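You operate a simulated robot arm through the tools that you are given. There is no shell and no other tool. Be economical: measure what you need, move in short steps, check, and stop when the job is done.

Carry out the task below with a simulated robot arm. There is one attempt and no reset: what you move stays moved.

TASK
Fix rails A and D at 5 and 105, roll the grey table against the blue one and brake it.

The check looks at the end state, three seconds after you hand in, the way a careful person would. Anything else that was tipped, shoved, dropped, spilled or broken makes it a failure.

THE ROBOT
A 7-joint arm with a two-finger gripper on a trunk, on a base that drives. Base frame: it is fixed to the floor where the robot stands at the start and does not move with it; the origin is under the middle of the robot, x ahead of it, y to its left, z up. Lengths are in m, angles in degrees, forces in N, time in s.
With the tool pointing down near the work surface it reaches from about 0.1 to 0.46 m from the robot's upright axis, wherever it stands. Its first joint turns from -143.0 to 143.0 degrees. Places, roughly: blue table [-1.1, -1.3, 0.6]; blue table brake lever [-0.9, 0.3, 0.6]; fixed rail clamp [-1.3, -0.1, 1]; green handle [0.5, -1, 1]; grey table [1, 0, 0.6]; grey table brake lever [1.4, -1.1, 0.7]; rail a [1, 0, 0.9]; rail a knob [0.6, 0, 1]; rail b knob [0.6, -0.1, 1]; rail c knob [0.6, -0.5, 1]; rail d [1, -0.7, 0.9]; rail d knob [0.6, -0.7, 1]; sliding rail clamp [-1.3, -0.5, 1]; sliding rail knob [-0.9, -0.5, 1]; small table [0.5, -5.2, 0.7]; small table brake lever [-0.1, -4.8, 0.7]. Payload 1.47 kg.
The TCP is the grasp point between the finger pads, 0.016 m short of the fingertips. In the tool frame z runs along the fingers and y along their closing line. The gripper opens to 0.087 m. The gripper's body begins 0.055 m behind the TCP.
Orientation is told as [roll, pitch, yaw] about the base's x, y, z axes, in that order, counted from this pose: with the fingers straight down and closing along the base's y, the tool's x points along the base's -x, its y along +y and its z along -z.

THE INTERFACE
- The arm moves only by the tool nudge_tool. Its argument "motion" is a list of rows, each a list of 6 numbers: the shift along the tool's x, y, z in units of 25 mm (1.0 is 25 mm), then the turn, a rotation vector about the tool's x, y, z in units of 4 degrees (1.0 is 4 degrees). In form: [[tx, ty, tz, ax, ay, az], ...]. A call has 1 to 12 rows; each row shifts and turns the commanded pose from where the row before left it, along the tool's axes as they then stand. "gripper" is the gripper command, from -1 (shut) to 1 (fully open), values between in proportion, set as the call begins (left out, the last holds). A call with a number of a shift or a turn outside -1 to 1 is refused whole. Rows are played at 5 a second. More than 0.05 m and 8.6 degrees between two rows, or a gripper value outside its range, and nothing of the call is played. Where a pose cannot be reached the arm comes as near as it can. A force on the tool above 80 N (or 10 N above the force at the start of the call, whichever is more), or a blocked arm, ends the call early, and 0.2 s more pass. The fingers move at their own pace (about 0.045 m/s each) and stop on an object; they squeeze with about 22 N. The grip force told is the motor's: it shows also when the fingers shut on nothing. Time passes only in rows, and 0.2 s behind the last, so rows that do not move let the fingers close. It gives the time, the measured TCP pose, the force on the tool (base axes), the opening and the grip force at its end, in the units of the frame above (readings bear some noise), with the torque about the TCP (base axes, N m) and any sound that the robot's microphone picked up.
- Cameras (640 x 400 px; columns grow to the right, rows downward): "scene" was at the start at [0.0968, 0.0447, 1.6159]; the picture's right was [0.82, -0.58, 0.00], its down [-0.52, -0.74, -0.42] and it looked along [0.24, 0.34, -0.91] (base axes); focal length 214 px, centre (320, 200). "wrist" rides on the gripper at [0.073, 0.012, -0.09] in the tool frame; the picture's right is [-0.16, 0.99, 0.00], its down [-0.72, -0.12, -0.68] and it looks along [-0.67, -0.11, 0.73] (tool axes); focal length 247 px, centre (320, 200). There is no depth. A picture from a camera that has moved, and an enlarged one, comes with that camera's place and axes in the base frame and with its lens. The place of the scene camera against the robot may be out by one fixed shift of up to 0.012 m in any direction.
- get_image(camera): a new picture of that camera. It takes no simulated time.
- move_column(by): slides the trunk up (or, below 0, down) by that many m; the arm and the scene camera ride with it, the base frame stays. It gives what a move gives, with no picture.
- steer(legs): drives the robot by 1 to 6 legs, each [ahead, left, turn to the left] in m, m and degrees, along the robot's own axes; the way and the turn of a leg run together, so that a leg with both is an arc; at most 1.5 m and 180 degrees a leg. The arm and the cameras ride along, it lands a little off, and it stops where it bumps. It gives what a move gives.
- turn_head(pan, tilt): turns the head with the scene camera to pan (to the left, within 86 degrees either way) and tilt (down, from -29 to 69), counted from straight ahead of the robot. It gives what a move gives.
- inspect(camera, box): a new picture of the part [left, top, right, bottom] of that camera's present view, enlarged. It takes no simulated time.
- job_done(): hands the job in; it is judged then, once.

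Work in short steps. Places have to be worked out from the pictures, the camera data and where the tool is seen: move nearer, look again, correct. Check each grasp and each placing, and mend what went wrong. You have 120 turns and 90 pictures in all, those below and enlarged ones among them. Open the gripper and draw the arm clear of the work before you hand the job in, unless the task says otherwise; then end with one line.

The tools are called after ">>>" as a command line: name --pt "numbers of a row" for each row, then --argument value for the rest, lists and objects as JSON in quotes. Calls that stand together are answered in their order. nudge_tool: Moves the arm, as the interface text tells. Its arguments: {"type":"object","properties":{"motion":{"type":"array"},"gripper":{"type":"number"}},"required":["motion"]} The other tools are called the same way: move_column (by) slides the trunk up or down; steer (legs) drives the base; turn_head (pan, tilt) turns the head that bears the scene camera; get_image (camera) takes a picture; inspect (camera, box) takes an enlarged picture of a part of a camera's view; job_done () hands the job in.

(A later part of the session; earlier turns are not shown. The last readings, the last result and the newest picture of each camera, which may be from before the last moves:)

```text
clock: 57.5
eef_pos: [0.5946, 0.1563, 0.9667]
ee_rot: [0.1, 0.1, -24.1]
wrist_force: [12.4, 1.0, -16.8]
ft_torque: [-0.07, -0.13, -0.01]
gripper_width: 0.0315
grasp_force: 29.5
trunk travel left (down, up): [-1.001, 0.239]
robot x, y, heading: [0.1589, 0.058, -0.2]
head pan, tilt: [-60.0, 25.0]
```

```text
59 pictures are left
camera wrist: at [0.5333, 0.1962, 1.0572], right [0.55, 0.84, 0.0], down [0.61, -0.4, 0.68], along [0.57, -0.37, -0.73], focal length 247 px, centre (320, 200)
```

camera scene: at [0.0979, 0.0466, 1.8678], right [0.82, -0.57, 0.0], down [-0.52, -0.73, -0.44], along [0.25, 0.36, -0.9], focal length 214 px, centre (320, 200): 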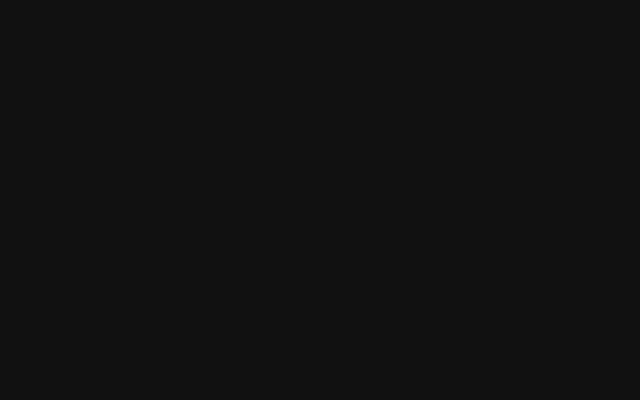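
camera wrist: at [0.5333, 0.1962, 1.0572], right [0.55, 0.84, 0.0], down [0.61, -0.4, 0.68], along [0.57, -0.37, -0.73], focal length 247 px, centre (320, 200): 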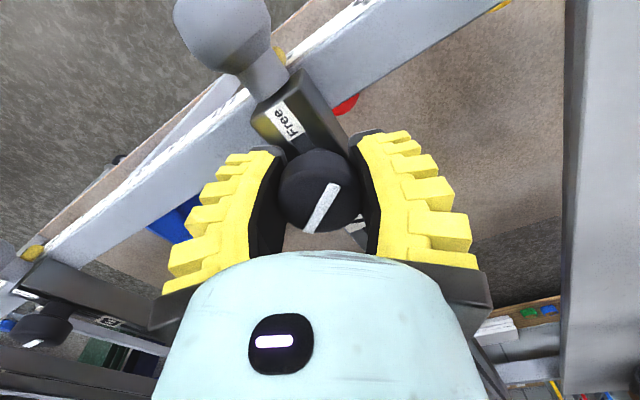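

It's turning along, about 56° so far. I'll go on by 34°, watching for the stop.

>>> nudge_tool --pt "0 0 0 0 0 1" --pt "0 0 0 0 0 1" --pt "0 0 0 0 0 1" --pt "0 0 0 0 0 1" --pt "0 0 0 0 0 1" --pt "0 0 0 0 0 1" --pt "0 0 0 0 0 1" --pt "0 0 0 0 0 1" --pt "0 0 0 0 0 0.8" --pt "0 0 0 0 0 0"

>>> get_image --camera "wrist"

```text
clock: 59.6
eef_pos: [0.5953, 0.1565, 0.9665]
ee_rot: [0.0, 0.1, -59.2]
wrist_force: [11.4, 1.8, -10.4]
ft_torque: [-0.12, -0.02, 0.23]
gripper_width: 0.0314
grasp_force: 30.4
trunk travel left (down, up): [-1.001, 0.239]
robot x, y, heading: [0.1593, 0.0619, 0.1]
head pan, tilt: [-60.0, 25.0]
```

```text
58 pictures are left
camera wrist: at [0.5679, 0.2245, 1.0572], right [0.93, 0.37, 0.0], down [0.27, -0.68, 0.68], along [0.25, -0.63, -0.73], focal length 247 px, centre (320, 200)
```

wrist: 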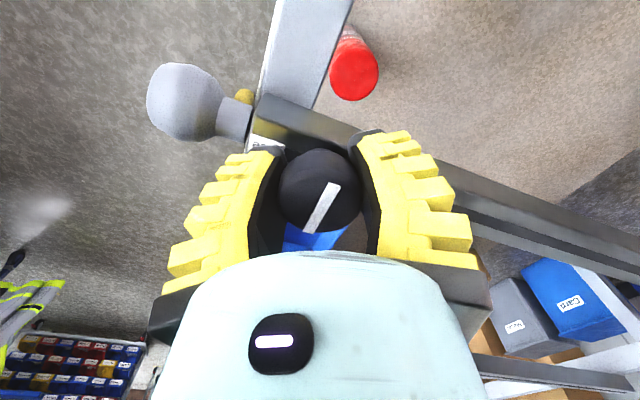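

The torque is beginning to rise. One more small turn will confirm the stop; then I'll release, lift and look.

>>> nudge_tool --pt "0 0 0 0 0 1" --pt "0 0 0 0 0 0"

>>> nudge_tool --pt "0 0 0 0 0 0" --pt "0 0 0 0 0 0" --pt "0 0 0 0 0 0" --pt "0 0 -1 0 0 0" --pt "0 0 -1 0 0 0" --pt "0 0 -1 0 0 0" --pt "0 0 -1 0 0 0" --pt "0 0 0 0 0 0" --gripper 1

>>> get_image --camera "wrist"

```text
clock: 60.2
eef_pos: [0.5949, 0.1563, 0.9653]
ee_rot: [0.0, 0.1, -63.3]
wrist_force: [11.0, 0.7, -8.0]
ft_torque: [-0.09, 0.08, 0.32]
gripper_width: 0.0312
grasp_force: 29.8
trunk travel left (down, up): [-1.001, 0.239]
robot x, y, heading: [0.1609, 0.0602, -0.1]
head pan, tilt: [-60.0, 25.0]
```

```text
clock: 62.0
eef_pos: [0.5959, 0.1568, 1.0652]
ee_rot: [-0.2, 0.2, -62.9]
wrist_force: [1.1, -0.4, 0.1]
ft_torque: [0.01, -0.02, 0.02]
gripper_width: 0.0873
grasp_force: 0.0
trunk travel left (down, up): [-1.001, 0.239]
robot x, y, heading: [0.1599, 0.062, 0.0]
head pan, tilt: [-60.0, 25.0]
```

```text
57 pictures are left
camera wrist: at [0.5718, 0.2268, 1.1558], right [0.95, 0.31, 0.0], down [0.23, -0.7, 0.68], along [0.21, -0.65, -0.74], focal length 247 px, centre (320, 200)
```

wrist: 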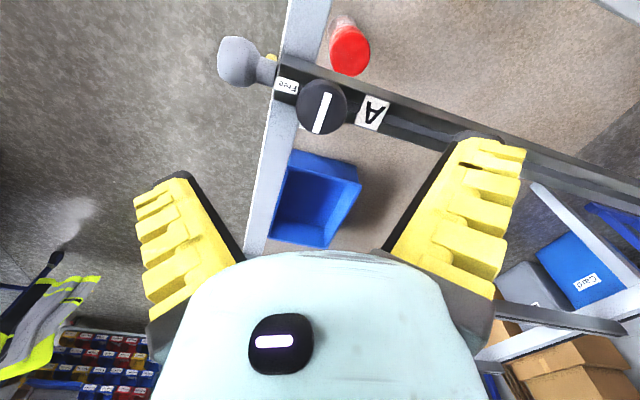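

A's pointer is now parallel to the front bar, which is Fixed. I'll turn the wrist back, back off, and check the scale reading once more from the front.

>>> nudge_tool --pt "0 0 0 0 0 -1" --pt "0 0 0 0 0 -1" --pt "0 0 0 0 0 -1" --pt "0 0 0 0 0 -1" --pt "0 0 0 0 0 -1" --pt "0 0 0 0 0 -1" --pt "0 0 0 0 0 -1" --pt "0 0 0 0 0 -1" --pt "0 0 0 0 0 -1" --pt "0 0 0 0 0 -1" --pt "0 0 0 0 0 -1" --pt "0 0 0 0 0 -1"

>>> steer --legs '[[-0.28, 0, 0]]'

>>> nudge_tool --pt "0 0 0 0 0 -1" --pt "0 0 0 0 0 -1" --pt "0 0 0 0 0 -1" --pt "0 0 0 0 0 -0.75" --pt "0 0 1 0 -1 0" --pt "0 0 1 0 -1 0" --pt "0 0 0 0 -1 0" --pt "0 0 0 0 -1 0" --pt "0 0 0 0 -1 0" --pt "0 0 0 0 -1 0" --pt "0 0 0 0 -1 0" --pt "0 0 0 0 -1 0"

>>> inspect --camera "wrist" --box '[260, 110, 420, 210]'

```text
clock: 64.7
eef_pos: [0.5951, 0.1571, 1.0659]
ee_rot: [0.1, 0.2, -15.1]
wrist_force: [0.6, 0.3, 0.4]
ft_torque: [-0.02, 0.02, -0.04]
gripper_width: 0.0872
grasp_force: 0.1
trunk travel left (down, up): [-1.001, 0.239]
robot x, y, heading: [0.163, 0.0582, 0.0]
head pan, tilt: [-60.0, 25.0]
```

```text
clock: 66.6
eef_pos: [0.3188, 0.1558, 1.0664]
ee_rot: [0.1, 0.2, -15.1]
wrist_force: [0.4, 0.4, -0.9]
ft_torque: [0.03, 0.01, 0.03]
gripper_width: 0.0872
grasp_force: 0.2
trunk travel left (down, up): [-1.001, 0.239]
robot x, y, heading: [-0.1147, 0.0599, -0.0]
head pan, tilt: [-60.0, 25.0]
```

```text
clock: 69.2
eef_pos: [0.3206, 0.1581, 1.0161]
ee_rot: [0.2, -31.8, -0.3]
wrist_force: [0.3, 0.6, 0.6]
ft_torque: [0.0, 0.0, 0.02]
gripper_width: 0.087
grasp_force: 0.1
trunk travel left (down, up): [-1.001, 0.239]
robot x, y, heading: [-0.1189, 0.0587, 0.1]
head pan, tilt: [-60.0, 25.0]
```

```text
4.00 times, centred on (340, 160) of wrist
camera zoom: at [0.21, 0.1682, 1.0547], right [0.14, 0.99, 0.09], down [0.26, -0.12, 0.96], along [0.96, -0.11, -0.27], focal length 988 px, centre (240, 360)
```

zoom: 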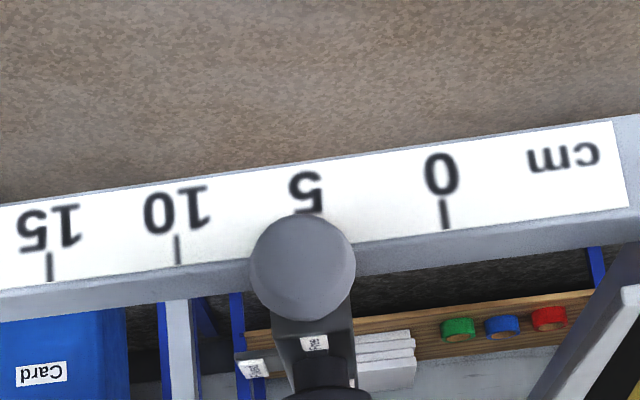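

Comparing head and ticks with parallax taken into account, A now reads about 5.3. It shifted about 3 mm while I turned the knob. I'll go back, free the knob, nudge it +3 mm while holding the knob, and fix it again in one grip.

>>> nudge_tool --pt "0 0 0 0 1 0" --pt "0 0 0 0 1 0" --pt "0 0 0 0 1 0" --pt "0 0 0 0 1 0" --pt "0 0 0 0 1 0" --pt "0 0 0 0 1 0" --pt "0 0 0 0 1 0" --pt "0 0 0 0 1 0" --pt "0 0 -1 0 0 0" --pt "0 0 -1 0 0 0" --pt "0 0 0 0 0 1" --pt "0 0 0 0 0 1"

>>> steer --legs '[[0.28, 0, 0]]'

>>> nudge_tool --pt "0 0 0 0 0 1" --pt "0 0 0 0 0 1" --pt "0 0 0 0 0 1" --pt "0 0 0 0 0 1" --pt "0 0 0 0 0 1" --pt "0 0 0 0 0 1" --pt "0 0 0 0 0 1" --pt "0 0 0 0 0 1" --pt "0 0 0 0 0 1" --pt "0 0 0 0 0 1" --pt "0 0 0 0 0 1" --pt "0 0 0 0 0 1"

```text
clock: 71.8
eef_pos: [0.3199, 0.1566, 1.0659]
ee_rot: [0.1, 0.1, -8.2]
wrist_force: [0.7, -0.1, 0.1]
ft_torque: [0.0, 0.0, 0.04]
gripper_width: 0.0868
grasp_force: 0.0
trunk travel left (down, up): [-1.001, 0.239]
robot x, y, heading: [-0.1191, 0.0583, -0.2]
head pan, tilt: [-60.0, 25.0]
```

```text
clock: 73.7
eef_pos: [0.5987, 0.1566, 1.0662]
ee_rot: [0.1, 0.2, -8.2]
wrist_force: [0.2, 0.3, 0.4]
ft_torque: [0.0, -0.05, 0.0]
gripper_width: 0.0869
grasp_force: 0.0
trunk travel left (down, up): [-1.001, 0.239]
robot x, y, heading: [0.1593, 0.0594, 0.1]
head pan, tilt: [-60.0, 25.0]
```

```text
clock: 76.3
eef_pos: [0.5985, 0.1585, 1.0667]
ee_rot: [0.0, 0.2, -56.2]
wrist_force: [-0.4, -0.1, -0.5]
ft_torque: [-0.01, -0.01, 0.0]
gripper_width: 0.0873
grasp_force: 0.1
trunk travel left (down, up): [-1.001, 0.239]
robot x, y, heading: [0.1631, 0.0593, 0.1]
head pan, tilt: [-60.0, 25.0]
```

I'm above the knob. I'll descend, centre, and grip.

>>> nudge_tool --pt "0 -0.13 1 0 0 0" --pt "0 0 1 0 0 0" --pt "0 0 1 0 0 0" --pt "0 0 1 0 0 0" --pt "0 0 0 0 0 0"

>>> nudge_tool --pt "0 0 0 0 0 0" --pt "0 0 0 0 0 0" --pt "0 0 0 0 0 0" --pt "0 0 0 0 0 0" --pt "0 0 0 0 0 0" --pt "0 0 0 0 0 -1" --pt "0 0 0 0 0 -1" --pt "0 0 0 0 0 -1" --pt "0 0 0 0 0 -1" --pt "0 0 0 0 0 -1" --pt "0 0 0 0 0 -1" --pt "0 0 0 0 0 -1" --gripper -1

>>> nudge_tool --pt "0 0 0 0 0 -1" --pt "0 0 0 0 0 -1" --pt "0 0 0 0 0 -1" --pt "0 0 0 0 0 -1" --pt "0 0 0 0 0 -1" --pt "0 0 0 0 0 -1" --pt "0 0 0 0 0 -1" --pt "0 0 0 0 0 -1" --pt "0 0 0 0 0 -1" --pt "0 0 0 0 0 -1" --pt "0 0 0 0 0 -1" --pt "0 0 0 0 0 -1"

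>>> get_image --camera "wrist"

```text
clock: 77.5
eef_pos: [0.5954, 0.1551, 0.9676]
ee_rot: [-0.1, 0.2, -56.1]
wrist_force: [1.1, -0.3, 0.3]
ft_torque: [0.01, -0.02, 0.01]
gripper_width: 0.087
grasp_force: 0.1
trunk travel left (down, up): [-1.001, 0.239]
robot x, y, heading: [0.1605, 0.0608, -0.2]
head pan, tilt: [-60.0, 25.0]
```

```text
clock: 80.1
eef_pos: [0.5966, 0.1557, 0.9656]
ee_rot: [0.1, 0.1, -27.9]
wrist_force: [3.9, 2.3, -6.9]
ft_torque: [0.12, 0.22, -0.03]
gripper_width: 0.0323
grasp_force: 29.7
trunk travel left (down, up): [-1.001, 0.239]
robot x, y, heading: [0.1604, 0.0611, -0.2]
head pan, tilt: [-60.0, 25.0]
```

```text
clock: 82.7
eef_pos: [0.5978, 0.1557, 0.9661]
ee_rot: [0.2, 0.2, 20.0]
wrist_force: [9.7, 1.3, -15.8]
ft_torque: [-0.09, 0.2, 0.01]
gripper_width: 0.0319
grasp_force: 30.0
trunk travel left (down, up): [-1.001, 0.239]
robot x, y, heading: [0.1619, 0.0629, 0.2]
head pan, tilt: [-60.0, 25.0]
```

```text
55 pictures are left
camera wrist: at [0.5232, 0.141, 1.0574], right [-0.19, 0.98, 0.0], down [0.72, 0.14, 0.68], along [0.67, 0.13, -0.73], focal length 247 px, centre (320, 200)
```

wrist: 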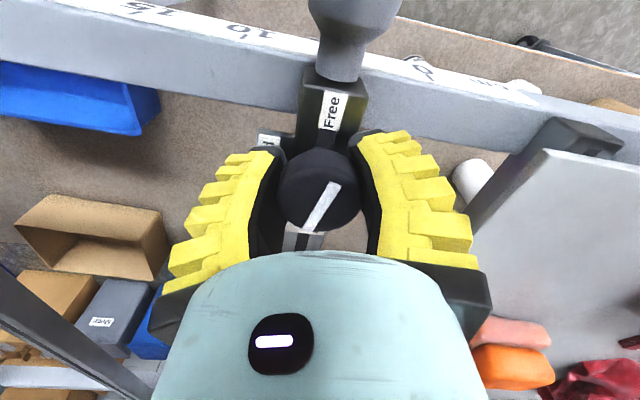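

The knob is close to Free. I'll finish freeing it and shift +3.5 mm in y.

>>> nudge_tool --pt "0 0 0 0 0 -1" --pt "0 0 0 0 0 -1" --pt "0 0 0 0 0 -1" --pt "0 0 0 0 0 0" --pt "-0.04 0.06 0 0 0 0" --pt "-0.035 0.06 0 0 0 0" --pt "0 0 0 0 0 0" --pt "0 0 0 0 0 0"

>>> nudge_tool --pt "0 0 0 0 0 1" --pt "0 0 0 0 0 1" --pt "0 0 0 0 0 1" --pt "0 0 0 0 0 1" --pt "0 0 0 0 0 1" --pt "0 0 0 0 0 1" --pt "0 0 0 0 0 1" --pt "0 0 0 0 0 1" --pt "0 0 0 0 0 1" --pt "0 0 0 0 0 1" --pt "0 0 0 0 0 1" --pt "0 0 0 0 0 1"

>>> nudge_tool --pt "0 0 0 0 0 1" --pt "0 0 0 0 0 1" --pt "0 0 0 0 0 1" --pt "0 0 0 0 0 1" --pt "0 0 0 0 0 1" --pt "0 0 0 0 0 1" --pt "0 0 0 0 0 1" --pt "0 0 0 0 0 1" --pt "0 0 0 0 0 1" --pt "0 0 0 0 0 1" --pt "0 0 0 0 0 1" --pt "0 0 0 0 0 0"

```text
clock: 84.5
eef_pos: [0.5956, 0.1582, 0.9671]
ee_rot: [0.1, 0.1, 31.9]
wrist_force: [9.3, -4.9, -11.5]
ft_torque: [-0.27, 0.42, -0.03]
gripper_width: 0.0318
grasp_force: 29.7
trunk travel left (down, up): [-1.001, 0.239]
robot x, y, heading: [0.1596, 0.0603, 0.1]
head pan, tilt: [-60.0, 25.0]
```

```text
clock: 87.1
eef_pos: [0.5964, 0.1594, 0.9671]
ee_rot: [0.1, 0.3, -16.2]
wrist_force: [3.6, -2.0, -1.9]
ft_torque: [-0.05, -0.24, -0.03]
gripper_width: 0.0317
grasp_force: 30.0
trunk travel left (down, up): [-1.001, 0.239]
robot x, y, heading: [0.161, 0.0612, 0.0]
head pan, tilt: [-60.0, 25.0]
```

```text
clock: 89.7
eef_pos: [0.5967, 0.1587, 0.9647]
ee_rot: [0.0, 0.2, -60.1]
wrist_force: [7.5, 0.9, -13.5]
ft_torque: [-0.26, -0.02, 0.27]
gripper_width: 0.0317
grasp_force: 30.5
trunk travel left (down, up): [-1.001, 0.239]
robot x, y, heading: [0.1632, 0.0575, -0.2]
head pan, tilt: [-60.0, 25.0]
```

It's at the stop again with TCP y ≈ 0.159. I'll release, lift, turn the wrist back, back off, and check from the front.

>>> nudge_tool --pt "0 0 0 0 0 0.7" --pt "0 0 0 0 0 0"

>>> nudge_tool --pt "0 0 0 0 0 0" --pt "0 0 0 0 0 0" --pt "0 0 0 0 0 0" --pt "0 0 -1 0 0 0" --pt "0 0 -1 0 0 0" --pt "0 0 -1 0 0 0" --pt "0 0 -1 0 0 0" --pt "0 0 0 0 0 -1" --pt "0 0 0 0 0 -1" --pt "0 0 0 0 0 -1" --pt "0 0 0 0 0 -1" --pt "0 0 0 0 0 -1" --gripper 1

>>> steer --legs '[[-0.28, 0, 0]]'

>>> nudge_tool --pt "0 0 0.5 0 0 -1" --pt "0 0 0.5 0 0 -1" --pt "0 0 0.5 0 0 -1" --pt "0 0 0.5 0 0 -1" --pt "0 0 0 0 0 -1" --pt "0 0 0 0 0 -1" --pt "0 0 0 0 0 -1" --pt "0 0 0 0 0 -1" --pt "0 0 0 0 0 -1" --pt "0 0 0 0 0 -1" --pt "0 0 0 0 0 -0.7"

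>>> nudge_tool --pt "0 0 0 0 -1 0" --pt "0 0 0 0 -1 0" --pt "0 0 0 0 -1 0" --pt "0 0 0 0 -1 0" --pt "0 0 0 0 -1 0" --pt "0 0 0 0 -1 0" --pt "0 0 0 0 -1 0" --pt "0 0 0 0 -1 0"

>>> inspect --camera "wrist" --box '[260, 110, 420, 210]'

```text
clock: 90.3
eef_pos: [0.5959, 0.1598, 0.9668]
ee_rot: [-0.2, 0.2, -63.0]
wrist_force: [7.0, 1.4, -9.6]
ft_torque: [-0.19, -0.05, 0.38]
gripper_width: 0.0315
grasp_force: 30.0
trunk travel left (down, up): [-1.001, 0.239]
robot x, y, heading: [0.159, 0.0611, -0.1]
head pan, tilt: [-60.0, 25.0]
```

```text
clock: 92.9
eef_pos: [0.5965, 0.1597, 1.0668]
ee_rot: [0.0, 0.2, -42.8]
wrist_force: [0.8, 0.9, -0.5]
ft_torque: [0.04, -0.01, -0.01]
gripper_width: 0.0871
grasp_force: 0.1
trunk travel left (down, up): [-1.001, 0.239]
robot x, y, heading: [0.1623, 0.0601, 0.2]
head pan, tilt: [-60.0, 25.0]
```

```text
clock: 94.9
eef_pos: [0.3166, 0.1584, 1.0657]
ee_rot: [0.0, 0.2, -43.0]
wrist_force: [-0.4, 0.2, -0.2]
ft_torque: [0.01, -0.02, 0.0]
gripper_width: 0.0869
grasp_force: 0.0
trunk travel left (down, up): [-1.001, 0.239]
robot x, y, heading: [-0.1195, 0.0614, 0.1]
head pan, tilt: [-60.0, 25.0]
```

```text
clock: 97.3
eef_pos: [0.3167, 0.1602, 1.0169]
ee_rot: [0.1, 0.3, 0.0]
wrist_force: [0.2, -0.4, 0.4]
ft_torque: [0.01, -0.01, 0.0]
gripper_width: 0.0868
grasp_force: 0.0
trunk travel left (down, up): [-1.001, 0.239]
robot x, y, heading: [-0.1159, 0.0635, -0.2]
head pan, tilt: [-60.0, 25.0]
```

```text
clock: 99.1
eef_pos: [0.3155, 0.1596, 1.0165]
ee_rot: [0.2, -31.8, -0.3]
wrist_force: [0.2, -0.5, -0.3]
ft_torque: [0.0, 0.01, 0.01]
gripper_width: 0.0871
grasp_force: 0.0
trunk travel left (down, up): [-1.001, 0.239]
robot x, y, heading: [-0.1217, 0.0619, -0.1]
head pan, tilt: [-60.0, 25.0]
```

```text
4.00 times, centred on (340, 160) of wrist
camera zoom: at [0.2056, 0.1703, 1.0552], right [0.14, 0.99, 0.09], down [0.26, -0.12, 0.96], along [0.96, -0.11, -0.27], focal length 988 px, centre (240, 360)
```

zoom: 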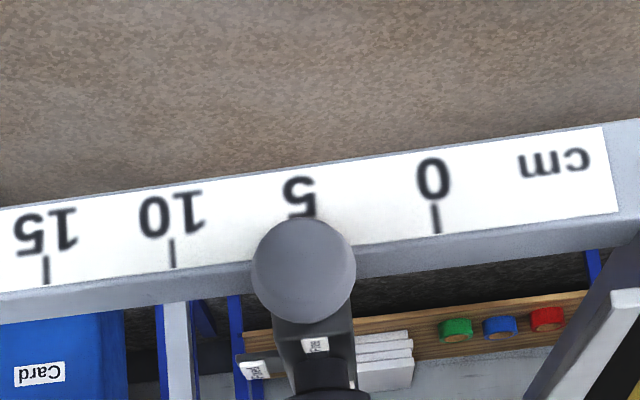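

A reads 5.0 now. I'll keep this viewing pose and drive right to D.

>>> steer --legs '[[0, -0.86, 0]]'

>>> get_image --camera "wrist"

```text
clock: 103.6
eef_pos: [0.3154, -0.6986, 1.0173]
ee_rot: [0.2, -31.8, -0.3]
wrist_force: [-0.3, -0.6, 0.8]
ft_torque: [0.03, -0.01, -0.03]
gripper_width: 0.0871
grasp_force: 0.1
trunk travel left (down, up): [-1.001, 0.239]
robot x, y, heading: [-0.1229, -0.7928, -0.3]
head pan, tilt: [-60.0, 25.0]
```

```text
53 pictures are left
camera wrist: at [0.2051, -0.6872, 1.0555], right [0.14, 0.99, 0.09], down [0.26, -0.12, 0.96], along [0.96, -0.11, -0.27], focal length 247 px, centre (320, 200)
```

wrist: 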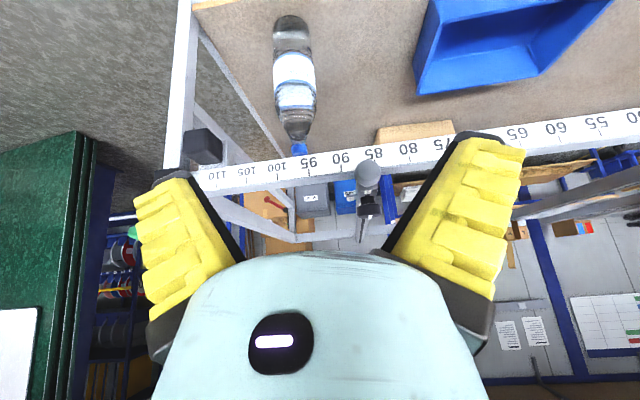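

D is at about 86, so its y is ≈ −0.65, and 105 is at y ≈ −0.84. I'll set the tool upright, drive in to the same stand-off as before, and go over D's handle.

>>> nudge_tool --pt "0 0 0 0 1 0" --pt "0 0 0 0 1 0" --pt "0 0 0 0 1 0" --pt "0 0 0 0 1 0" --pt "0 0 0 0 1 0" --pt "0 0 0 0 1 0" --pt "0 0 0 0 1 0" --pt "0 0 0 0 1 0"

>>> steer --legs '[[0.205, 0, 0]]'

>>> nudge_tool --pt "0 1 0 0 0 0" --pt "0 0.9 0 0 0 0" --pt "0 0 0 0 0 0"

>>> get_image --camera "wrist"

```text
clock: 105.4
eef_pos: [0.3144, -0.6999, 1.0171]
ee_rot: [0.3, 0.2, -0.3]
wrist_force: [-0.4, -0.1, -0.3]
ft_torque: [-0.04, -0.01, 0.02]
gripper_width: 0.0868
grasp_force: 0.0
trunk travel left (down, up): [-1.001, 0.239]
robot x, y, heading: [-0.1196, -0.7974, -0.4]
head pan, tilt: [-60.0, 25.0]
```

```text
clock: 107.0
eef_pos: [0.5161, -0.6999, 1.0167]
ee_rot: [0.1, 0.3, -0.2]
wrist_force: [-1.3, -0.6, 0.5]
ft_torque: [0.01, 0.03, 0.01]
gripper_width: 0.0868
grasp_force: 0.2
trunk travel left (down, up): [-1.001, 0.239]
robot x, y, heading: [0.0793, -0.7967, -0.2]
head pan, tilt: [-60.0, 25.0]
```

```text
clock: 107.8
eef_pos: [0.5162, -0.6517, 1.018]
ee_rot: [0.2, 0.2, -0.3]
wrist_force: [-0.3, -0.3, 1.0]
ft_torque: [0.04, -0.04, 0.0]
gripper_width: 0.0869
grasp_force: 0.0
trunk travel left (down, up): [-1.001, 0.239]
robot x, y, heading: [0.0824, -0.7958, 0.0]
head pan, tilt: [-60.0, 25.0]
```

```text
52 pictures are left
camera wrist: at [0.4432, -0.64, 1.1081], right [0.16, 0.99, 0.0], down [0.73, -0.12, 0.68], along [0.67, -0.11, -0.74], focal length 247 px, centre (320, 200)
```

wrist: 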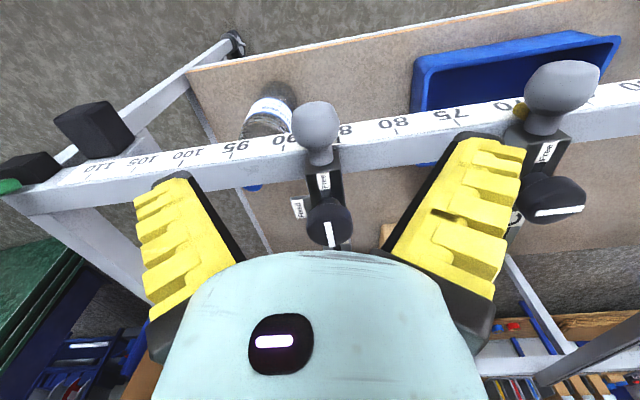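

D is Free. Its handle is at about (0.522, −0.657, 0.937). A dark block sits near (0.524, −0.898, 0.865), so I'll only partly open when I release at 105. Gripping now.

>>> nudge_tool --pt "-0.24 -0.2 0.9 0 0 0" --pt "0 0 0.9 0 0 0" --pt "0 0 0.9 0 0 0" --pt "0 0 0.9 0 0 0" --pt "0 0 0 0 0 0"

>>> nudge_tool --pt "0 0 0 0 0 0" --pt "0 0 0 0 0 0" --pt "0 0 0 0 0 0" --pt "0 0 0 0 0 0" --pt "0 -0.7 0 0 0 0" --pt "0 -0.7 0 0 0 0" --pt "0 -0.7 0 0 0 0" --pt "0 -0.7 0 0 0 0" --pt "0 0 0 0 0 0" --gripper -1

>>> get_image --camera "wrist"

```text
clock: 109.0
eef_pos: [0.5225, -0.6577, 0.9493]
ee_rot: [0.2, 0.3, -0.4]
wrist_force: [-0.3, 0.4, -0.2]
ft_torque: [0.02, 0.03, -0.03]
gripper_width: 0.0872
grasp_force: 0.0
out of reach, approached as far as the arm can: row 4
trunk travel left (down, up): [-1.001, 0.239]
robot x, y, heading: [0.081, -0.8017, -0.4]
head pan, tilt: [-60.0, 25.0]
```

```text
clock: 111.0
eef_pos: [0.5237, -0.7281, 0.95]
ee_rot: [0.1, 0.1, -0.3]
wrist_force: [-5.1, -0.3, 27.6]
ft_torque: [0.1, -0.02, 0.07]
gripper_width: 0.0258
grasp_force: 30.1
trunk travel left (down, up): [-1.001, 0.239]
robot x, y, heading: [0.0812, -0.7965, -0.3]
head pan, tilt: [-60.0, 25.0]
```

```text
51 pictures are left
camera wrist: at [0.4505, -0.7161, 1.041], right [0.16, 0.99, 0.0], down [0.72, -0.12, 0.68], along [0.67, -0.11, -0.73], focal length 247 px, centre (320, 200)
```

wrist: 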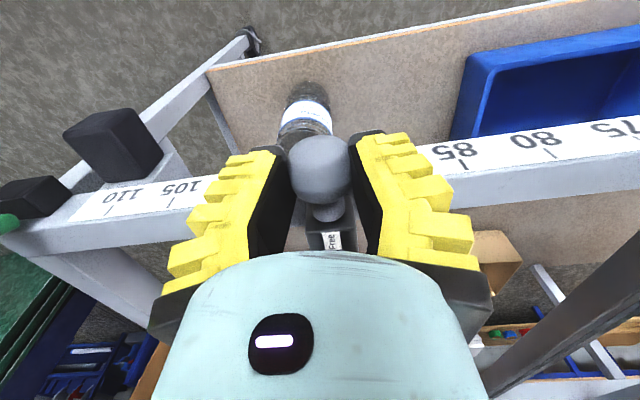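

It's sliding. By this view the 105 tick is at y ≈ −0.838, so I have 0.110 m to go.

>>> nudge_tool --pt "0 -0.75 0 0 0 0" --pt "0 -0.75 0 0 0 0" --pt "0 -0.75 0 0 0 0" --pt "0 -0.75 0 0 0 0" --pt "0 -0.75 0 0 0 0" --pt "0 -0.65 0 0 0 0" --pt "0 0 0 0 0 0"

>>> get_image --camera "wrist"

```text
clock: 112.7
eef_pos: [0.5243, -0.8372, 0.95]
ee_rot: [0.1, 0.0, -0.3]
wrist_force: [1.8, 1.3, 17.9]
ft_torque: [0.06, -0.37, 0.08]
gripper_width: 0.0238
grasp_force: 29.8
trunk travel left (down, up): [-1.001, 0.239]
robot x, y, heading: [0.082, -0.7972, -0.3]
head pan, tilt: [-60.0, 25.0]
```

```text
50 pictures are left
camera wrist: at [0.4506, -0.8272, 1.0414], right [0.16, 0.99, 0.0], down [0.72, -0.12, 0.68], along [0.67, -0.11, -0.73], focal length 247 px, centre (320, 200)
```

wrist: 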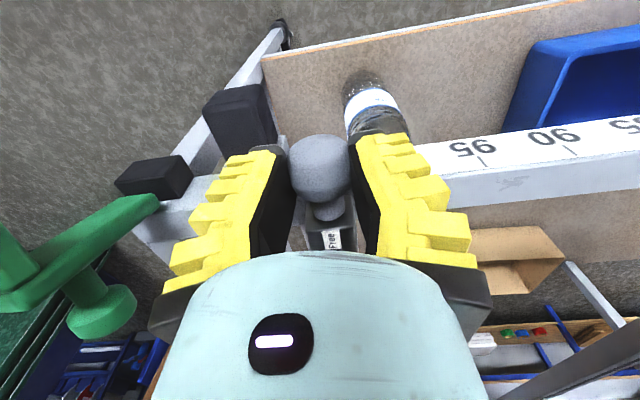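

D is at TCP y −0.837. I'll release with a part-opening, lift, pre-turn the wrist to +28° and drive forward 0.075 for the knob.

>>> nudge_tool --pt "0 0 0 0 0 0" --pt "0 0 0 0 0 0" --pt "0 0 -0.8 0 0 0" --pt "0 0 -0.8 0 0 0" --pt "0 0 -0.8 0 0 0" --pt "0 0 0 0 0 -1" --pt "0 0 0 0 0 -1" --pt "0 0 0 0 0 -1" --pt "0 0 0 0 0 -1" --pt "0 0 0 0 0 -1" --pt "0 0 0 0 0 -1" --pt "0 0 0 0 0 -1" --gripper 0.2

>>> steer --legs '[[0.073, 0, 0]]'

>>> get_image --camera "wrist"

```text
clock: 115.2
eef_pos: [0.5215, -0.8363, 1.0086]
ee_rot: [0.2, 0.1, 27.7]
wrist_force: [0.8, 0.6, 0.4]
ft_torque: [0.01, -0.02, 0.0]
gripper_width: 0.0576
grasp_force: 3.7
trunk travel left (down, up): [-1.001, 0.239]
robot x, y, heading: [0.0833, -0.7966, -0.2]
head pan, tilt: [-60.0, 25.0]
```

```text
clock: 116.3
eef_pos: [0.5941, -0.8374, 1.0093]
ee_rot: [0.2, 0.1, 27.6]
wrist_force: [-0.5, 0.3, 0.1]
ft_torque: [0.0, -0.01, -0.02]
gripper_width: 0.0573
grasp_force: 4.1
trunk travel left (down, up): [-1.001, 0.239]
robot x, y, heading: [0.1553, -0.7965, 0.2]
head pan, tilt: [-60.0, 25.0]
```

```text
49 pictures are left
camera wrist: at [0.5235, -0.8612, 1.0998], right [-0.32, 0.95, 0.0], down [0.7, 0.23, 0.68], along [0.64, 0.22, -0.73], focal length 247 px, centre (320, 200)
```

wrist: 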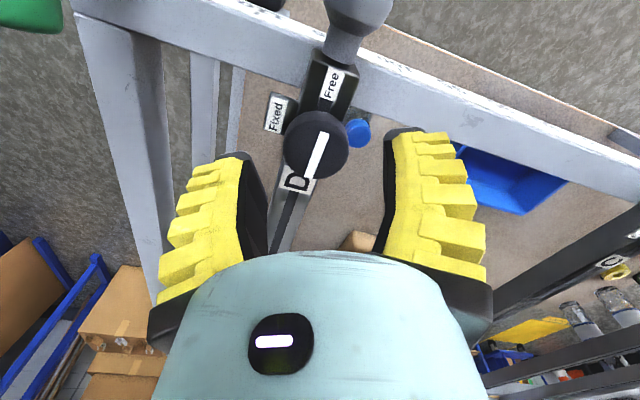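

The knob is centred under the gripper at (0.595, −0.838). I'll descend, close, and start turning clockwise.

>>> nudge_tool --pt "0 0 0.85 0 0 0" --pt "0 0 0.85 0 0 0" --pt "0 0 0 0 0 0"

>>> nudge_tool --pt "0 0 0 0 0 0" --pt "0 0 0 0 0 0" --pt "0 0 0 0 0 0" --pt "0 0 0 0 0 0" --gripper -1

>>> nudge_tool --pt "0 0 0 0 0 1" --pt "0 0 0 0 0 1" --pt "0 0 0 0 0 1" --pt "0 0 0 0 0 1" --pt "0 0 0 0 0 1" --pt "0 0 0 0 0 1" --pt "0 0 0 0 0 1" --pt "0 0 0 0 0 1" --pt "0 0 0 0 0 1" --pt "0 0 0 0 0 1" --pt "0 0 0 0 0 1" --pt "0 0 0 0 0 1"

>>> nudge_tool --pt "0 0 0 0 0 1" --pt "0 0 0 0 0 1" --pt "0 0 0 0 0 1" --pt "0 0 0 0 0 1" --pt "0 0 0 0 0 1" --pt "0 0 0 0 0 1" --pt "0 0 0 0 0 1" --pt "0 0 0 0 0 1" --pt "0 0 0 0 0 1" --pt "0 0 0 0 0 1" --pt "0 0 0 0 0 1" --pt "0 0 0 0 0 0"

>>> get_image --camera "wrist"

```text
clock: 117.1
eef_pos: [0.5938, -0.8353, 0.9664]
ee_rot: [0.2, 0.0, 27.8]
wrist_force: [0.2, 0.0, 0.0]
ft_torque: [0.01, 0.0, -0.02]
gripper_width: 0.0573
grasp_force: 4.0
trunk travel left (down, up): [-1.001, 0.239]
robot x, y, heading: [0.1556, -0.7953, -0.2]
head pan, tilt: [-60.0, 25.0]
```

```text
clock: 118.1
eef_pos: [0.5947, -0.837, 0.9679]
ee_rot: [0.1, 0.0, 27.7]
wrist_force: [6.0, -3.0, -2.3]
ft_torque: [-0.23, 0.15, 0.01]
gripper_width: 0.0311
grasp_force: 30.1
trunk travel left (down, up): [-1.001, 0.239]
robot x, y, heading: [0.1534, -0.7967, -0.2]
head pan, tilt: [-60.0, 25.0]
```

```text
clock: 120.7
eef_pos: [0.5964, -0.8364, 0.9676]
ee_rot: [0.2, 0.1, -20.4]
wrist_force: [9.6, 2.0, -7.2]
ft_torque: [0.07, -0.01, -0.03]
gripper_width: 0.0309
grasp_force: 29.8
trunk travel left (down, up): [-1.001, 0.239]
robot x, y, heading: [0.1543, -0.7992, -0.0]
head pan, tilt: [-60.0, 25.0]
```

```text
clock: 123.3
eef_pos: [0.5953, -0.836, 0.9679]
ee_rot: [0.0, 0.2, -64.3]
wrist_force: [14.5, 3.0, -13.5]
ft_torque: [-0.32, -0.01, 0.42]
gripper_width: 0.0312
grasp_force: 29.8
trunk travel left (down, up): [-1.001, 0.239]
robot x, y, heading: [0.1541, -0.7994, -0.1]
head pan, tilt: [-60.0, 25.0]
```

```text
48 pictures are left
camera wrist: at [0.5736, -0.7663, 1.0584], right [0.96, 0.29, 0.0], down [0.21, -0.7, 0.68], along [0.19, -0.65, -0.73], focal length 247 px, centre (320, 200)
```

wrist: 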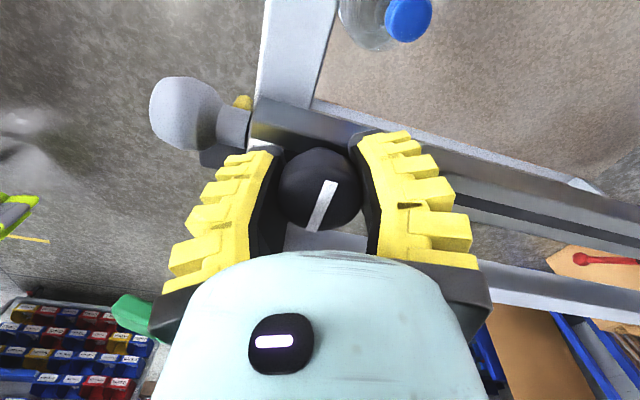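

The stop is reached with 0.42 N m. I'll release, lift, turn the wrist back, then back off for a front check of D.

>>> nudge_tool --pt "0 0 0 0 0 0" --pt "0 0 0 0 0 0" --pt "0 0 -1 0 0 0" --pt "0 0 -1 0 0 0" --pt "0 0 -1 0 0 0" --pt "0 0 -1 0 0 0" --pt "0 0 0 0 0 -1" --pt "0 0 0 0 0 -1" --pt "0 0 0 0 0 -1" --pt "0 0 0 0 0 -1" --pt "0 0 0 0 0 -1" --pt "0 0 0 0 0 -1" --gripper 0.3

>>> steer --legs '[[-0.28, 0, 0]]'

>>> nudge_tool --pt "0 0 0.5 0 0 -1" --pt "0 0 0.5 0 0 -1" --pt "0 0 0.5 0 0 -1" --pt "0 0 0.5 0 0 -1" --pt "0 0 0 0 0 -1" --pt "0 0 0 0 0 -1" --pt "0 0 0 0 0 -1" --pt "0 0 0 0 0 -1" --pt "0 0 0 0 0 -1" --pt "0 0 0 0 0 -1" --gripper 1

>>> nudge_tool --pt "0 0 0 0 -1 0" --pt "0 0 0 0 -1 0" --pt "0 0 0 0 -1 0" --pt "0 0 0 0 -1 0" --pt "0 0 0 0 -1 0" --pt "0 0 0 0 -1 0" --pt "0 0 0 0 -1 0" --pt "0 0 0 0 -1 0"

>>> inspect --camera "wrist" --box '[260, 110, 420, 210]'

>>> get_image --camera "wrist"

```text
clock: 125.9
eef_pos: [0.5946, -0.8368, 1.0663]
ee_rot: [0.0, 0.4, -40.1]
wrist_force: [1.1, -0.1, -0.2]
ft_torque: [0.02, -0.03, 0.05]
gripper_width: 0.0613
grasp_force: 3.0
trunk travel left (down, up): [-1.001, 0.239]
robot x, y, heading: [0.1535, -0.7992, -0.4]
head pan, tilt: [-60.0, 25.0]
```

```text
clock: 127.8
eef_pos: [0.3157, -0.835, 1.0672]
ee_rot: [0.0, 0.1, -40.2]
wrist_force: [-0.4, 0.3, 0.0]
ft_torque: [0.0, 0.03, 0.03]
gripper_width: 0.0615
grasp_force: 3.3
trunk travel left (down, up): [-1.001, 0.239]
robot x, y, heading: [-0.1246, -0.7958, 0.1]
head pan, tilt: [-60.0, 25.0]
```

```text
clock: 130.0
eef_pos: [0.3152, -0.8366, 1.017]
ee_rot: [0.1, 0.2, 0.0]
wrist_force: [0.6, 0.9, -0.1]
ft_torque: [0.02, 0.01, -0.03]
gripper_width: 0.087
grasp_force: 0.2
trunk travel left (down, up): [-1.001, 0.239]
robot x, y, heading: [-0.1234, -0.7965, -0.1]
head pan, tilt: [-60.0, 25.0]
```

```text
clock: 131.8
eef_pos: [0.3167, -0.8367, 1.0157]
ee_rot: [0.3, -31.8, -0.2]
wrist_force: [0.9, 0.5, 0.6]
ft_torque: [-0.01, 0.04, 0.0]
gripper_width: 0.0867
grasp_force: 0.1
trunk travel left (down, up): [-1.001, 0.239]
robot x, y, heading: [-0.1199, -0.7995, -0.3]
head pan, tilt: [-60.0, 25.0]
```

```text
4.00 times, centred on (340, 160) of wrist
camera zoom: at [0.2056, -0.8243, 1.055], right [0.14, 0.99, 0.09], down [0.26, -0.12, 0.96], along [0.96, -0.11, -0.27], focal length 988 px, centre (240, 360)
```

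zoom: 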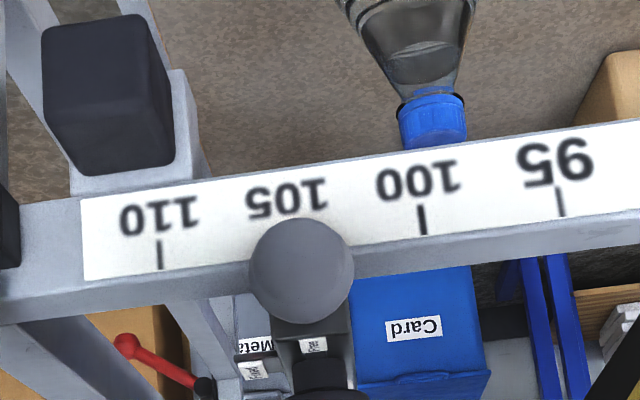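

```text
46 pictures are left
camera wrist: at [0.2056, -0.8243, 1.055], right [0.14, 0.99, 0.09], down [0.26, -0.12, 0.96], along [0.96, -0.11, -0.27], focal length 247 px, centre (320, 200)
```

wrist: 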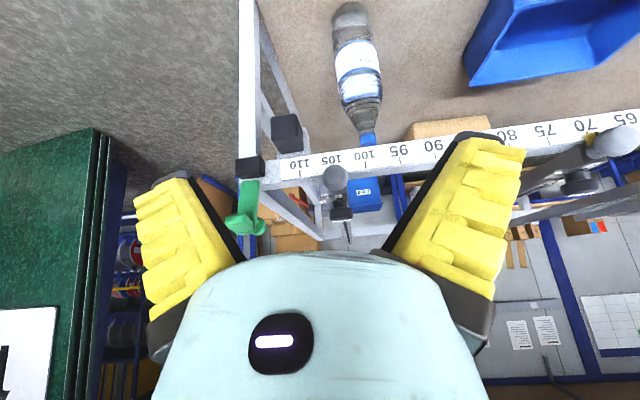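

D reads about 104.5: its head is at y ≈ −0.837 and the 105 tick is at −0.8416. I'll correct it the same way, by freeing it, shifting −4.5 mm and fixing it again in one grip of the knob.

>>> nudge_tool --pt "0 0 0 0 1 0" --pt "0 0 0 0 1 0" --pt "0 0 0 0 1 0" --pt "0 0 0 0 1 0" --pt "0 0 0 0 1 0" --pt "0 0 0 0 1 0" --pt "0 0 0 0 1 0" --pt "0 0 0 0 1 0" --pt "0 0 -1 0 0 0" --pt "0 0 -1 0 0 0" --pt "0 0 0 0 0 1" --pt "0 0 0 0 0 1" --gripper 0.3

>>> steer --legs '[[0.278, 0, 0]]'

>>> nudge_tool --pt "0 0 0 0 0 1" --pt "0 0 0 0 0 1" --pt "0 0 0 0 0 1" --pt "0 0 0 0 0 1" --pt "0 0 0 0 0 1" --pt "0 0 0 0 0 1" --pt "0 0 0 0 0 1" --pt "0 0 0 0 0 1" --pt "0 0 0 0 0 1" --pt "0 0 0 0 0 1" --pt "0 0 0 0 0 1" --pt "0 0 0 0 0 1"

>>> get_image --camera "wrist"

```text
clock: 134.4
eef_pos: [0.3163, -0.8347, 1.065]
ee_rot: [0.1, 0.2, -8.2]
wrist_force: [-0.3, 0.3, -0.3]
ft_torque: [-0.02, 0.0, 0.01]
gripper_width: 0.0613
grasp_force: 3.3
trunk travel left (down, up): [-1.001, 0.239]
robot x, y, heading: [-0.1203, -0.7946, -0.2]
head pan, tilt: [-60.0, 25.0]
```

```text
clock: 136.4
eef_pos: [0.593, -0.8343, 1.0654]
ee_rot: [0.1, 0.3, -8.0]
wrist_force: [0.7, -0.4, -0.3]
ft_torque: [0.0, 0.01, 0.01]
gripper_width: 0.0615
grasp_force: 3.8
trunk travel left (down, up): [-1.001, 0.239]
robot x, y, heading: [0.1515, -0.7967, 0.1]
head pan, tilt: [-60.0, 25.0]
```

```text
clock: 139.0
eef_pos: [0.5916, -0.8355, 1.0663]
ee_rot: [-0.1, 0.3, -56.1]
wrist_force: [-0.7, 0.4, 0.3]
ft_torque: [0.01, 0.0, -0.02]
gripper_width: 0.0614
grasp_force: 3.3
trunk travel left (down, up): [-1.001, 0.239]
robot x, y, heading: [0.1519, -0.799, 0.1]
head pan, tilt: [-60.0, 25.0]
```

```text
45 pictures are left
camera wrist: at [0.5609, -0.768, 1.1569], right [0.91, 0.42, 0.0], down [0.31, -0.67, 0.68], along [0.28, -0.62, -0.74], focal length 247 px, centre (320, 200)
```

wrist: 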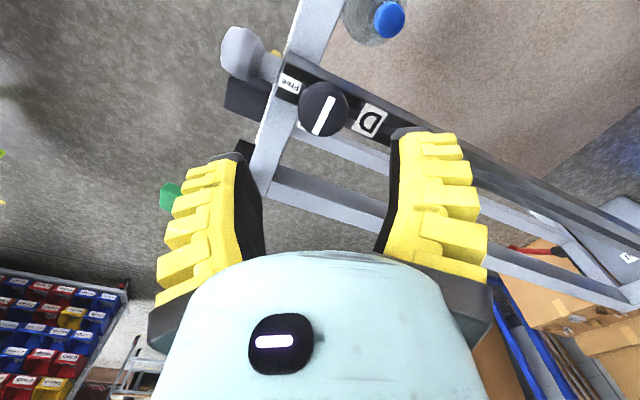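

I'll centre, descend, grip, and turn counter-clockwise to Free.

>>> nudge_tool --pt "-0.12 0.11 1 0 0 0" --pt "0 0 1 0 0 0" --pt "0 0 1 0 0 0" --pt "0 0 1 0 0 0" --pt "0 0 0 0 0 0"

>>> nudge_tool --pt "0 0 0 0 0 0" --pt "0 0 0 0 0 0" --pt "0 0 0 0 0 0" --pt "0 0 0 0 0 0" --pt "0 0 0 0 0 -1" --pt "0 0 0 0 0 -1" --pt "0 0 0 0 0 -1" --pt "0 0 0 0 0 -1" --pt "0 0 0 0 0 -1" --pt "0 0 0 0 0 -1" --pt "0 0 0 0 0 -1" --pt "0 0 0 0 0 -1" --gripper -1

>>> nudge_tool --pt "0 0 0 0 0 -1" --pt "0 0 0 0 0 -1" --pt "0 0 0 0 0 -1" --pt "0 0 0 0 0 -1" --pt "0 0 0 0 0 -1" --pt "0 0 0 0 0 -1" --pt "0 0 0 0 0 -1" --pt "0 0 0 0 0 -1" --pt "0 0 0 0 0 -1" --pt "0 0 0 0 0 -1" --pt "0 0 0 0 0 -1" --pt "0 0 0 0 0 -1"

>>> nudge_tool --pt "0 0 0 0 0 -1" --pt "0 0 0 0 0 -1" --pt "0 0 0 0 0 0" --pt "0.05 -0.08 0 0 0 0" --pt "0.045 -0.075 0 0 0 0" --pt "0 0 0 0 0 0" --pt "0 0 0 0 0 0"

```text
clock: 140.2
eef_pos: [0.5954, -0.8351, 0.967]
ee_rot: [-0.1, 0.1, -56.1]
wrist_force: [0.2, 0.5, -0.3]
ft_torque: [0.0, 0.03, -0.06]
gripper_width: 0.0614
grasp_force: 3.9
trunk travel left (down, up): [-1.001, 0.239]
robot x, y, heading: [0.1552, -0.7971, 0.1]
head pan, tilt: [-60.0, 25.0]
```

```text
clock: 142.8
eef_pos: [0.595, -0.8366, 0.9652]
ee_rot: [-0.2, 0.3, -23.9]
wrist_force: [-2.9, -3.7, 1.2]
ft_torque: [0.11, 0.22, 0.01]
gripper_width: 0.032
grasp_force: 30.0
trunk travel left (down, up): [-1.001, 0.239]
robot x, y, heading: [0.1516, -0.7942, 0.0]
head pan, tilt: [-60.0, 25.0]
```

```text
clock: 145.4
eef_pos: [0.5946, -0.8348, 0.9661]
ee_rot: [0.2, 0.2, 24.1]
wrist_force: [3.6, -4.0, -15.3]
ft_torque: [-0.17, -0.06, -0.01]
gripper_width: 0.0318
grasp_force: 30.1
trunk travel left (down, up): [-1.001, 0.239]
robot x, y, heading: [0.1541, -0.7982, -0.2]
head pan, tilt: [-60.0, 25.0]
```

```text
clock: 147.0
eef_pos: [0.5953, -0.8379, 0.9663]
ee_rot: [0.2, 0.1, 31.9]
wrist_force: [-3.0, 4.0, -2.8]
ft_torque: [-0.08, -0.13, 0.06]
gripper_width: 0.0323
grasp_force: 29.7
trunk travel left (down, up): [-1.001, 0.239]
robot x, y, heading: [0.1493, -0.8, 0.2]
head pan, tilt: [-60.0, 25.0]
```

It moved about 3 mm. I'll add another 2 mm, then turn clockwise to the stop.

>>> nudge_tool --pt "0.045 -0.07 0 0 0 0" --pt "0 0 0 0 0 0" --pt "0 0 0 0 0 0"

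>>> nudge_tool --pt "0 0 0 0 0 1" --pt "0 0 0 0 0 1" --pt "0 0 0 0 0 1" --pt "0 0 0 0 0 1" --pt "0 0 0 0 0 1" --pt "0 0 0 0 0 1" --pt "0 0 0 0 0 1" --pt "0 0 0 0 0 1" --pt "0 0 0 0 0 1" --pt "0 0 0 0 0 1" --pt "0 0 0 0 0 1" --pt "0 0 0 0 0 1"

>>> nudge_tool --pt "0 0 0 0 0 1" --pt "0 0 0 0 0 1" --pt "0 0 0 0 0 1" --pt "0 0 0 0 0 1" --pt "0 0 0 0 0 1" --pt "0 0 0 0 0 1" --pt "0 0 0 0 0 1" --pt "0 0 0 0 0 1" --pt "0 0 0 0 0 1" --pt "0 0 0 0 0 1" --pt "0 0 0 0 0 1" --pt "0 0 0 0 0 1"

>>> nudge_tool --pt "0 0 0 0 0 0" --pt "0 0 0 0 0 0" --pt "0 0 -1 0 0 0" --pt "0 0 -1 0 0 0" --pt "0 0 -1 0 0 0" --pt "0 0 -1 0 0 0" --pt "0 0 0 0 0 -1" --pt "0 0 0 0 0 -1" --pt "0 0 0 0 0 -1" --pt "0 0 0 0 0 -1" --pt "0 0 0 0 0 -1" --pt "0 0 0 0 0 -1" --gripper 0.3

>>> get_image --camera "wrist"

```text
clock: 147.8
eef_pos: [0.5951, -0.8425, 0.9662]
ee_rot: [0.3, 0.1, 31.9]
wrist_force: [-1.8, 1.6, -4.0]
ft_torque: [0.09, -0.27, -0.12]
gripper_width: 0.032
grasp_force: 29.8
trunk travel left (down, up): [-1.001, 0.239]
robot x, y, heading: [0.1553, -0.7944, 0.2]
head pan, tilt: [-60.0, 25.0]
```

```text
clock: 150.4
eef_pos: [0.5952, -0.8429, 0.9661]
ee_rot: [0.1, 0.3, -16.2]
wrist_force: [2.4, 1.8, -11.6]
ft_torque: [0.07, 0.0, 0.04]
gripper_width: 0.0321
grasp_force: 29.6
trunk travel left (down, up): [-1.001, 0.239]
robot x, y, heading: [0.1528, -0.7966, 0.2]
head pan, tilt: [-60.0, 25.0]
```

```text
clock: 153.0
eef_pos: [0.5953, -0.8422, 0.9661]
ee_rot: [-0.2, 0.3, -64.1]
wrist_force: [-1.7, 0.9, -2.6]
ft_torque: [0.07, -0.07, 0.36]
gripper_width: 0.0327
grasp_force: 30.3
trunk travel left (down, up): [-1.001, 0.239]
robot x, y, heading: [0.1532, -0.7941, 0.0]
head pan, tilt: [-60.0, 25.0]
```

```text
clock: 155.6
eef_pos: [0.5962, -0.8418, 1.0662]
ee_rot: [0.0, 0.3, -39.9]
wrist_force: [0.1, -0.2, -0.4]
ft_torque: [0.02, 0.01, -0.03]
gripper_width: 0.0615
grasp_force: 3.8
trunk travel left (down, up): [-1.001, 0.239]
robot x, y, heading: [0.1515, -0.7985, 0.2]
head pan, tilt: [-60.0, 25.0]
```

```text
44 pictures are left
camera wrist: at [0.5477, -0.7872, 1.157], right [0.75, 0.66, 0.0], down [0.48, -0.56, 0.68], along [0.44, -0.51, -0.74], focal length 247 px, centre (320, 200)
```

wrist: 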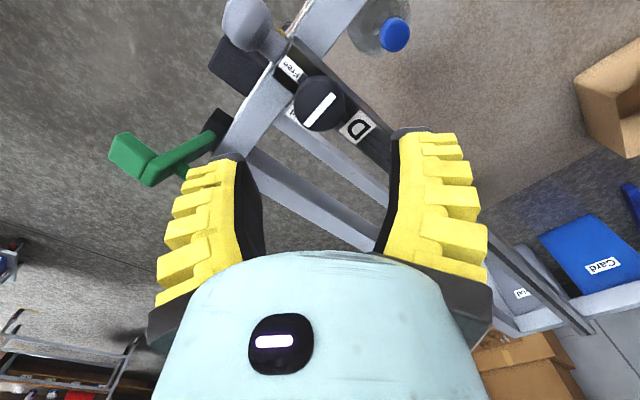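

D's pointer is parallel to the bar, so it's fixed. Now the front check for D.

>>> steer --legs '[[-0.28, 0, 0]]'

>>> nudge_tool --pt "0 0 0.5 0 0 -1" --pt "0 0 0.5 0 0 -1" --pt "0 0 0.5 0 0 -1" --pt "0 0 0.5 0 0 -1" --pt "0 0 0 0 0 -1" --pt "0 0 0 0 0 -1" --pt "0 0 0 0 0 -1" --pt "0 0 0 0 0 -1" --pt "0 0 0 0 0 -1" --pt "0 0 0 0 0 -1" --gripper 1

>>> nudge_tool --pt "0 0 0 0 -1 0" --pt "0 0 0 0 -1 0" --pt "0 0 0 0 -1 0" --pt "0 0 0 0 -1 0" --pt "0 0 0 0 -1 0" --pt "0 0 0 0 -1 0" --pt "0 0 0 0 -1 0" --pt "0 0 0 0 -1 0"

>>> inspect --camera "wrist" --box '[260, 110, 420, 210]'

```text
clock: 157.5
eef_pos: [0.3185, -0.8423, 1.0658]
ee_rot: [0.0, 0.1, -40.0]
wrist_force: [-0.2, -0.6, -0.4]
ft_torque: [-0.03, 0.03, -0.03]
gripper_width: 0.0614
grasp_force: 3.4
trunk travel left (down, up): [-1.001, 0.239]
robot x, y, heading: [-0.1243, -0.7986, 0.2]
head pan, tilt: [-60.0, 25.0]
```

```text
clock: 159.7
eef_pos: [0.32, -0.8433, 1.0154]
ee_rot: [0.2, 0.3, 0.1]
wrist_force: [0.1, 0.7, -0.2]
ft_torque: [-0.02, -0.03, 0.0]
gripper_width: 0.0871
grasp_force: 0.0
trunk travel left (down, up): [-1.001, 0.239]
robot x, y, heading: [-0.1261, -0.8005, 0.2]
head pan, tilt: [-60.0, 25.0]
```

```text
clock: 161.5
eef_pos: [0.3198, -0.843, 1.0171]
ee_rot: [0.0, -31.8, 0.0]
wrist_force: [0.3, -0.9, -0.1]
ft_torque: [-0.01, 0.01, -0.01]
gripper_width: 0.0874
grasp_force: 0.0
trunk travel left (down, up): [-1.001, 0.239]
robot x, y, heading: [-0.1237, -0.7956, 0.2]
head pan, tilt: [-60.0, 25.0]
```

```text
4.00 times, centred on (340, 160) of wrist
camera zoom: at [0.2092, -0.8318, 1.0552], right [0.13, 0.99, 0.09], down [0.26, -0.12, 0.96], along [0.96, -0.11, -0.27], focal length 988 px, centre (240, 360)
```

zoom: 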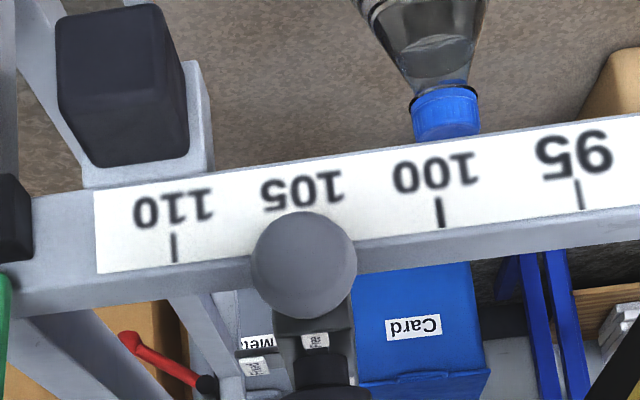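

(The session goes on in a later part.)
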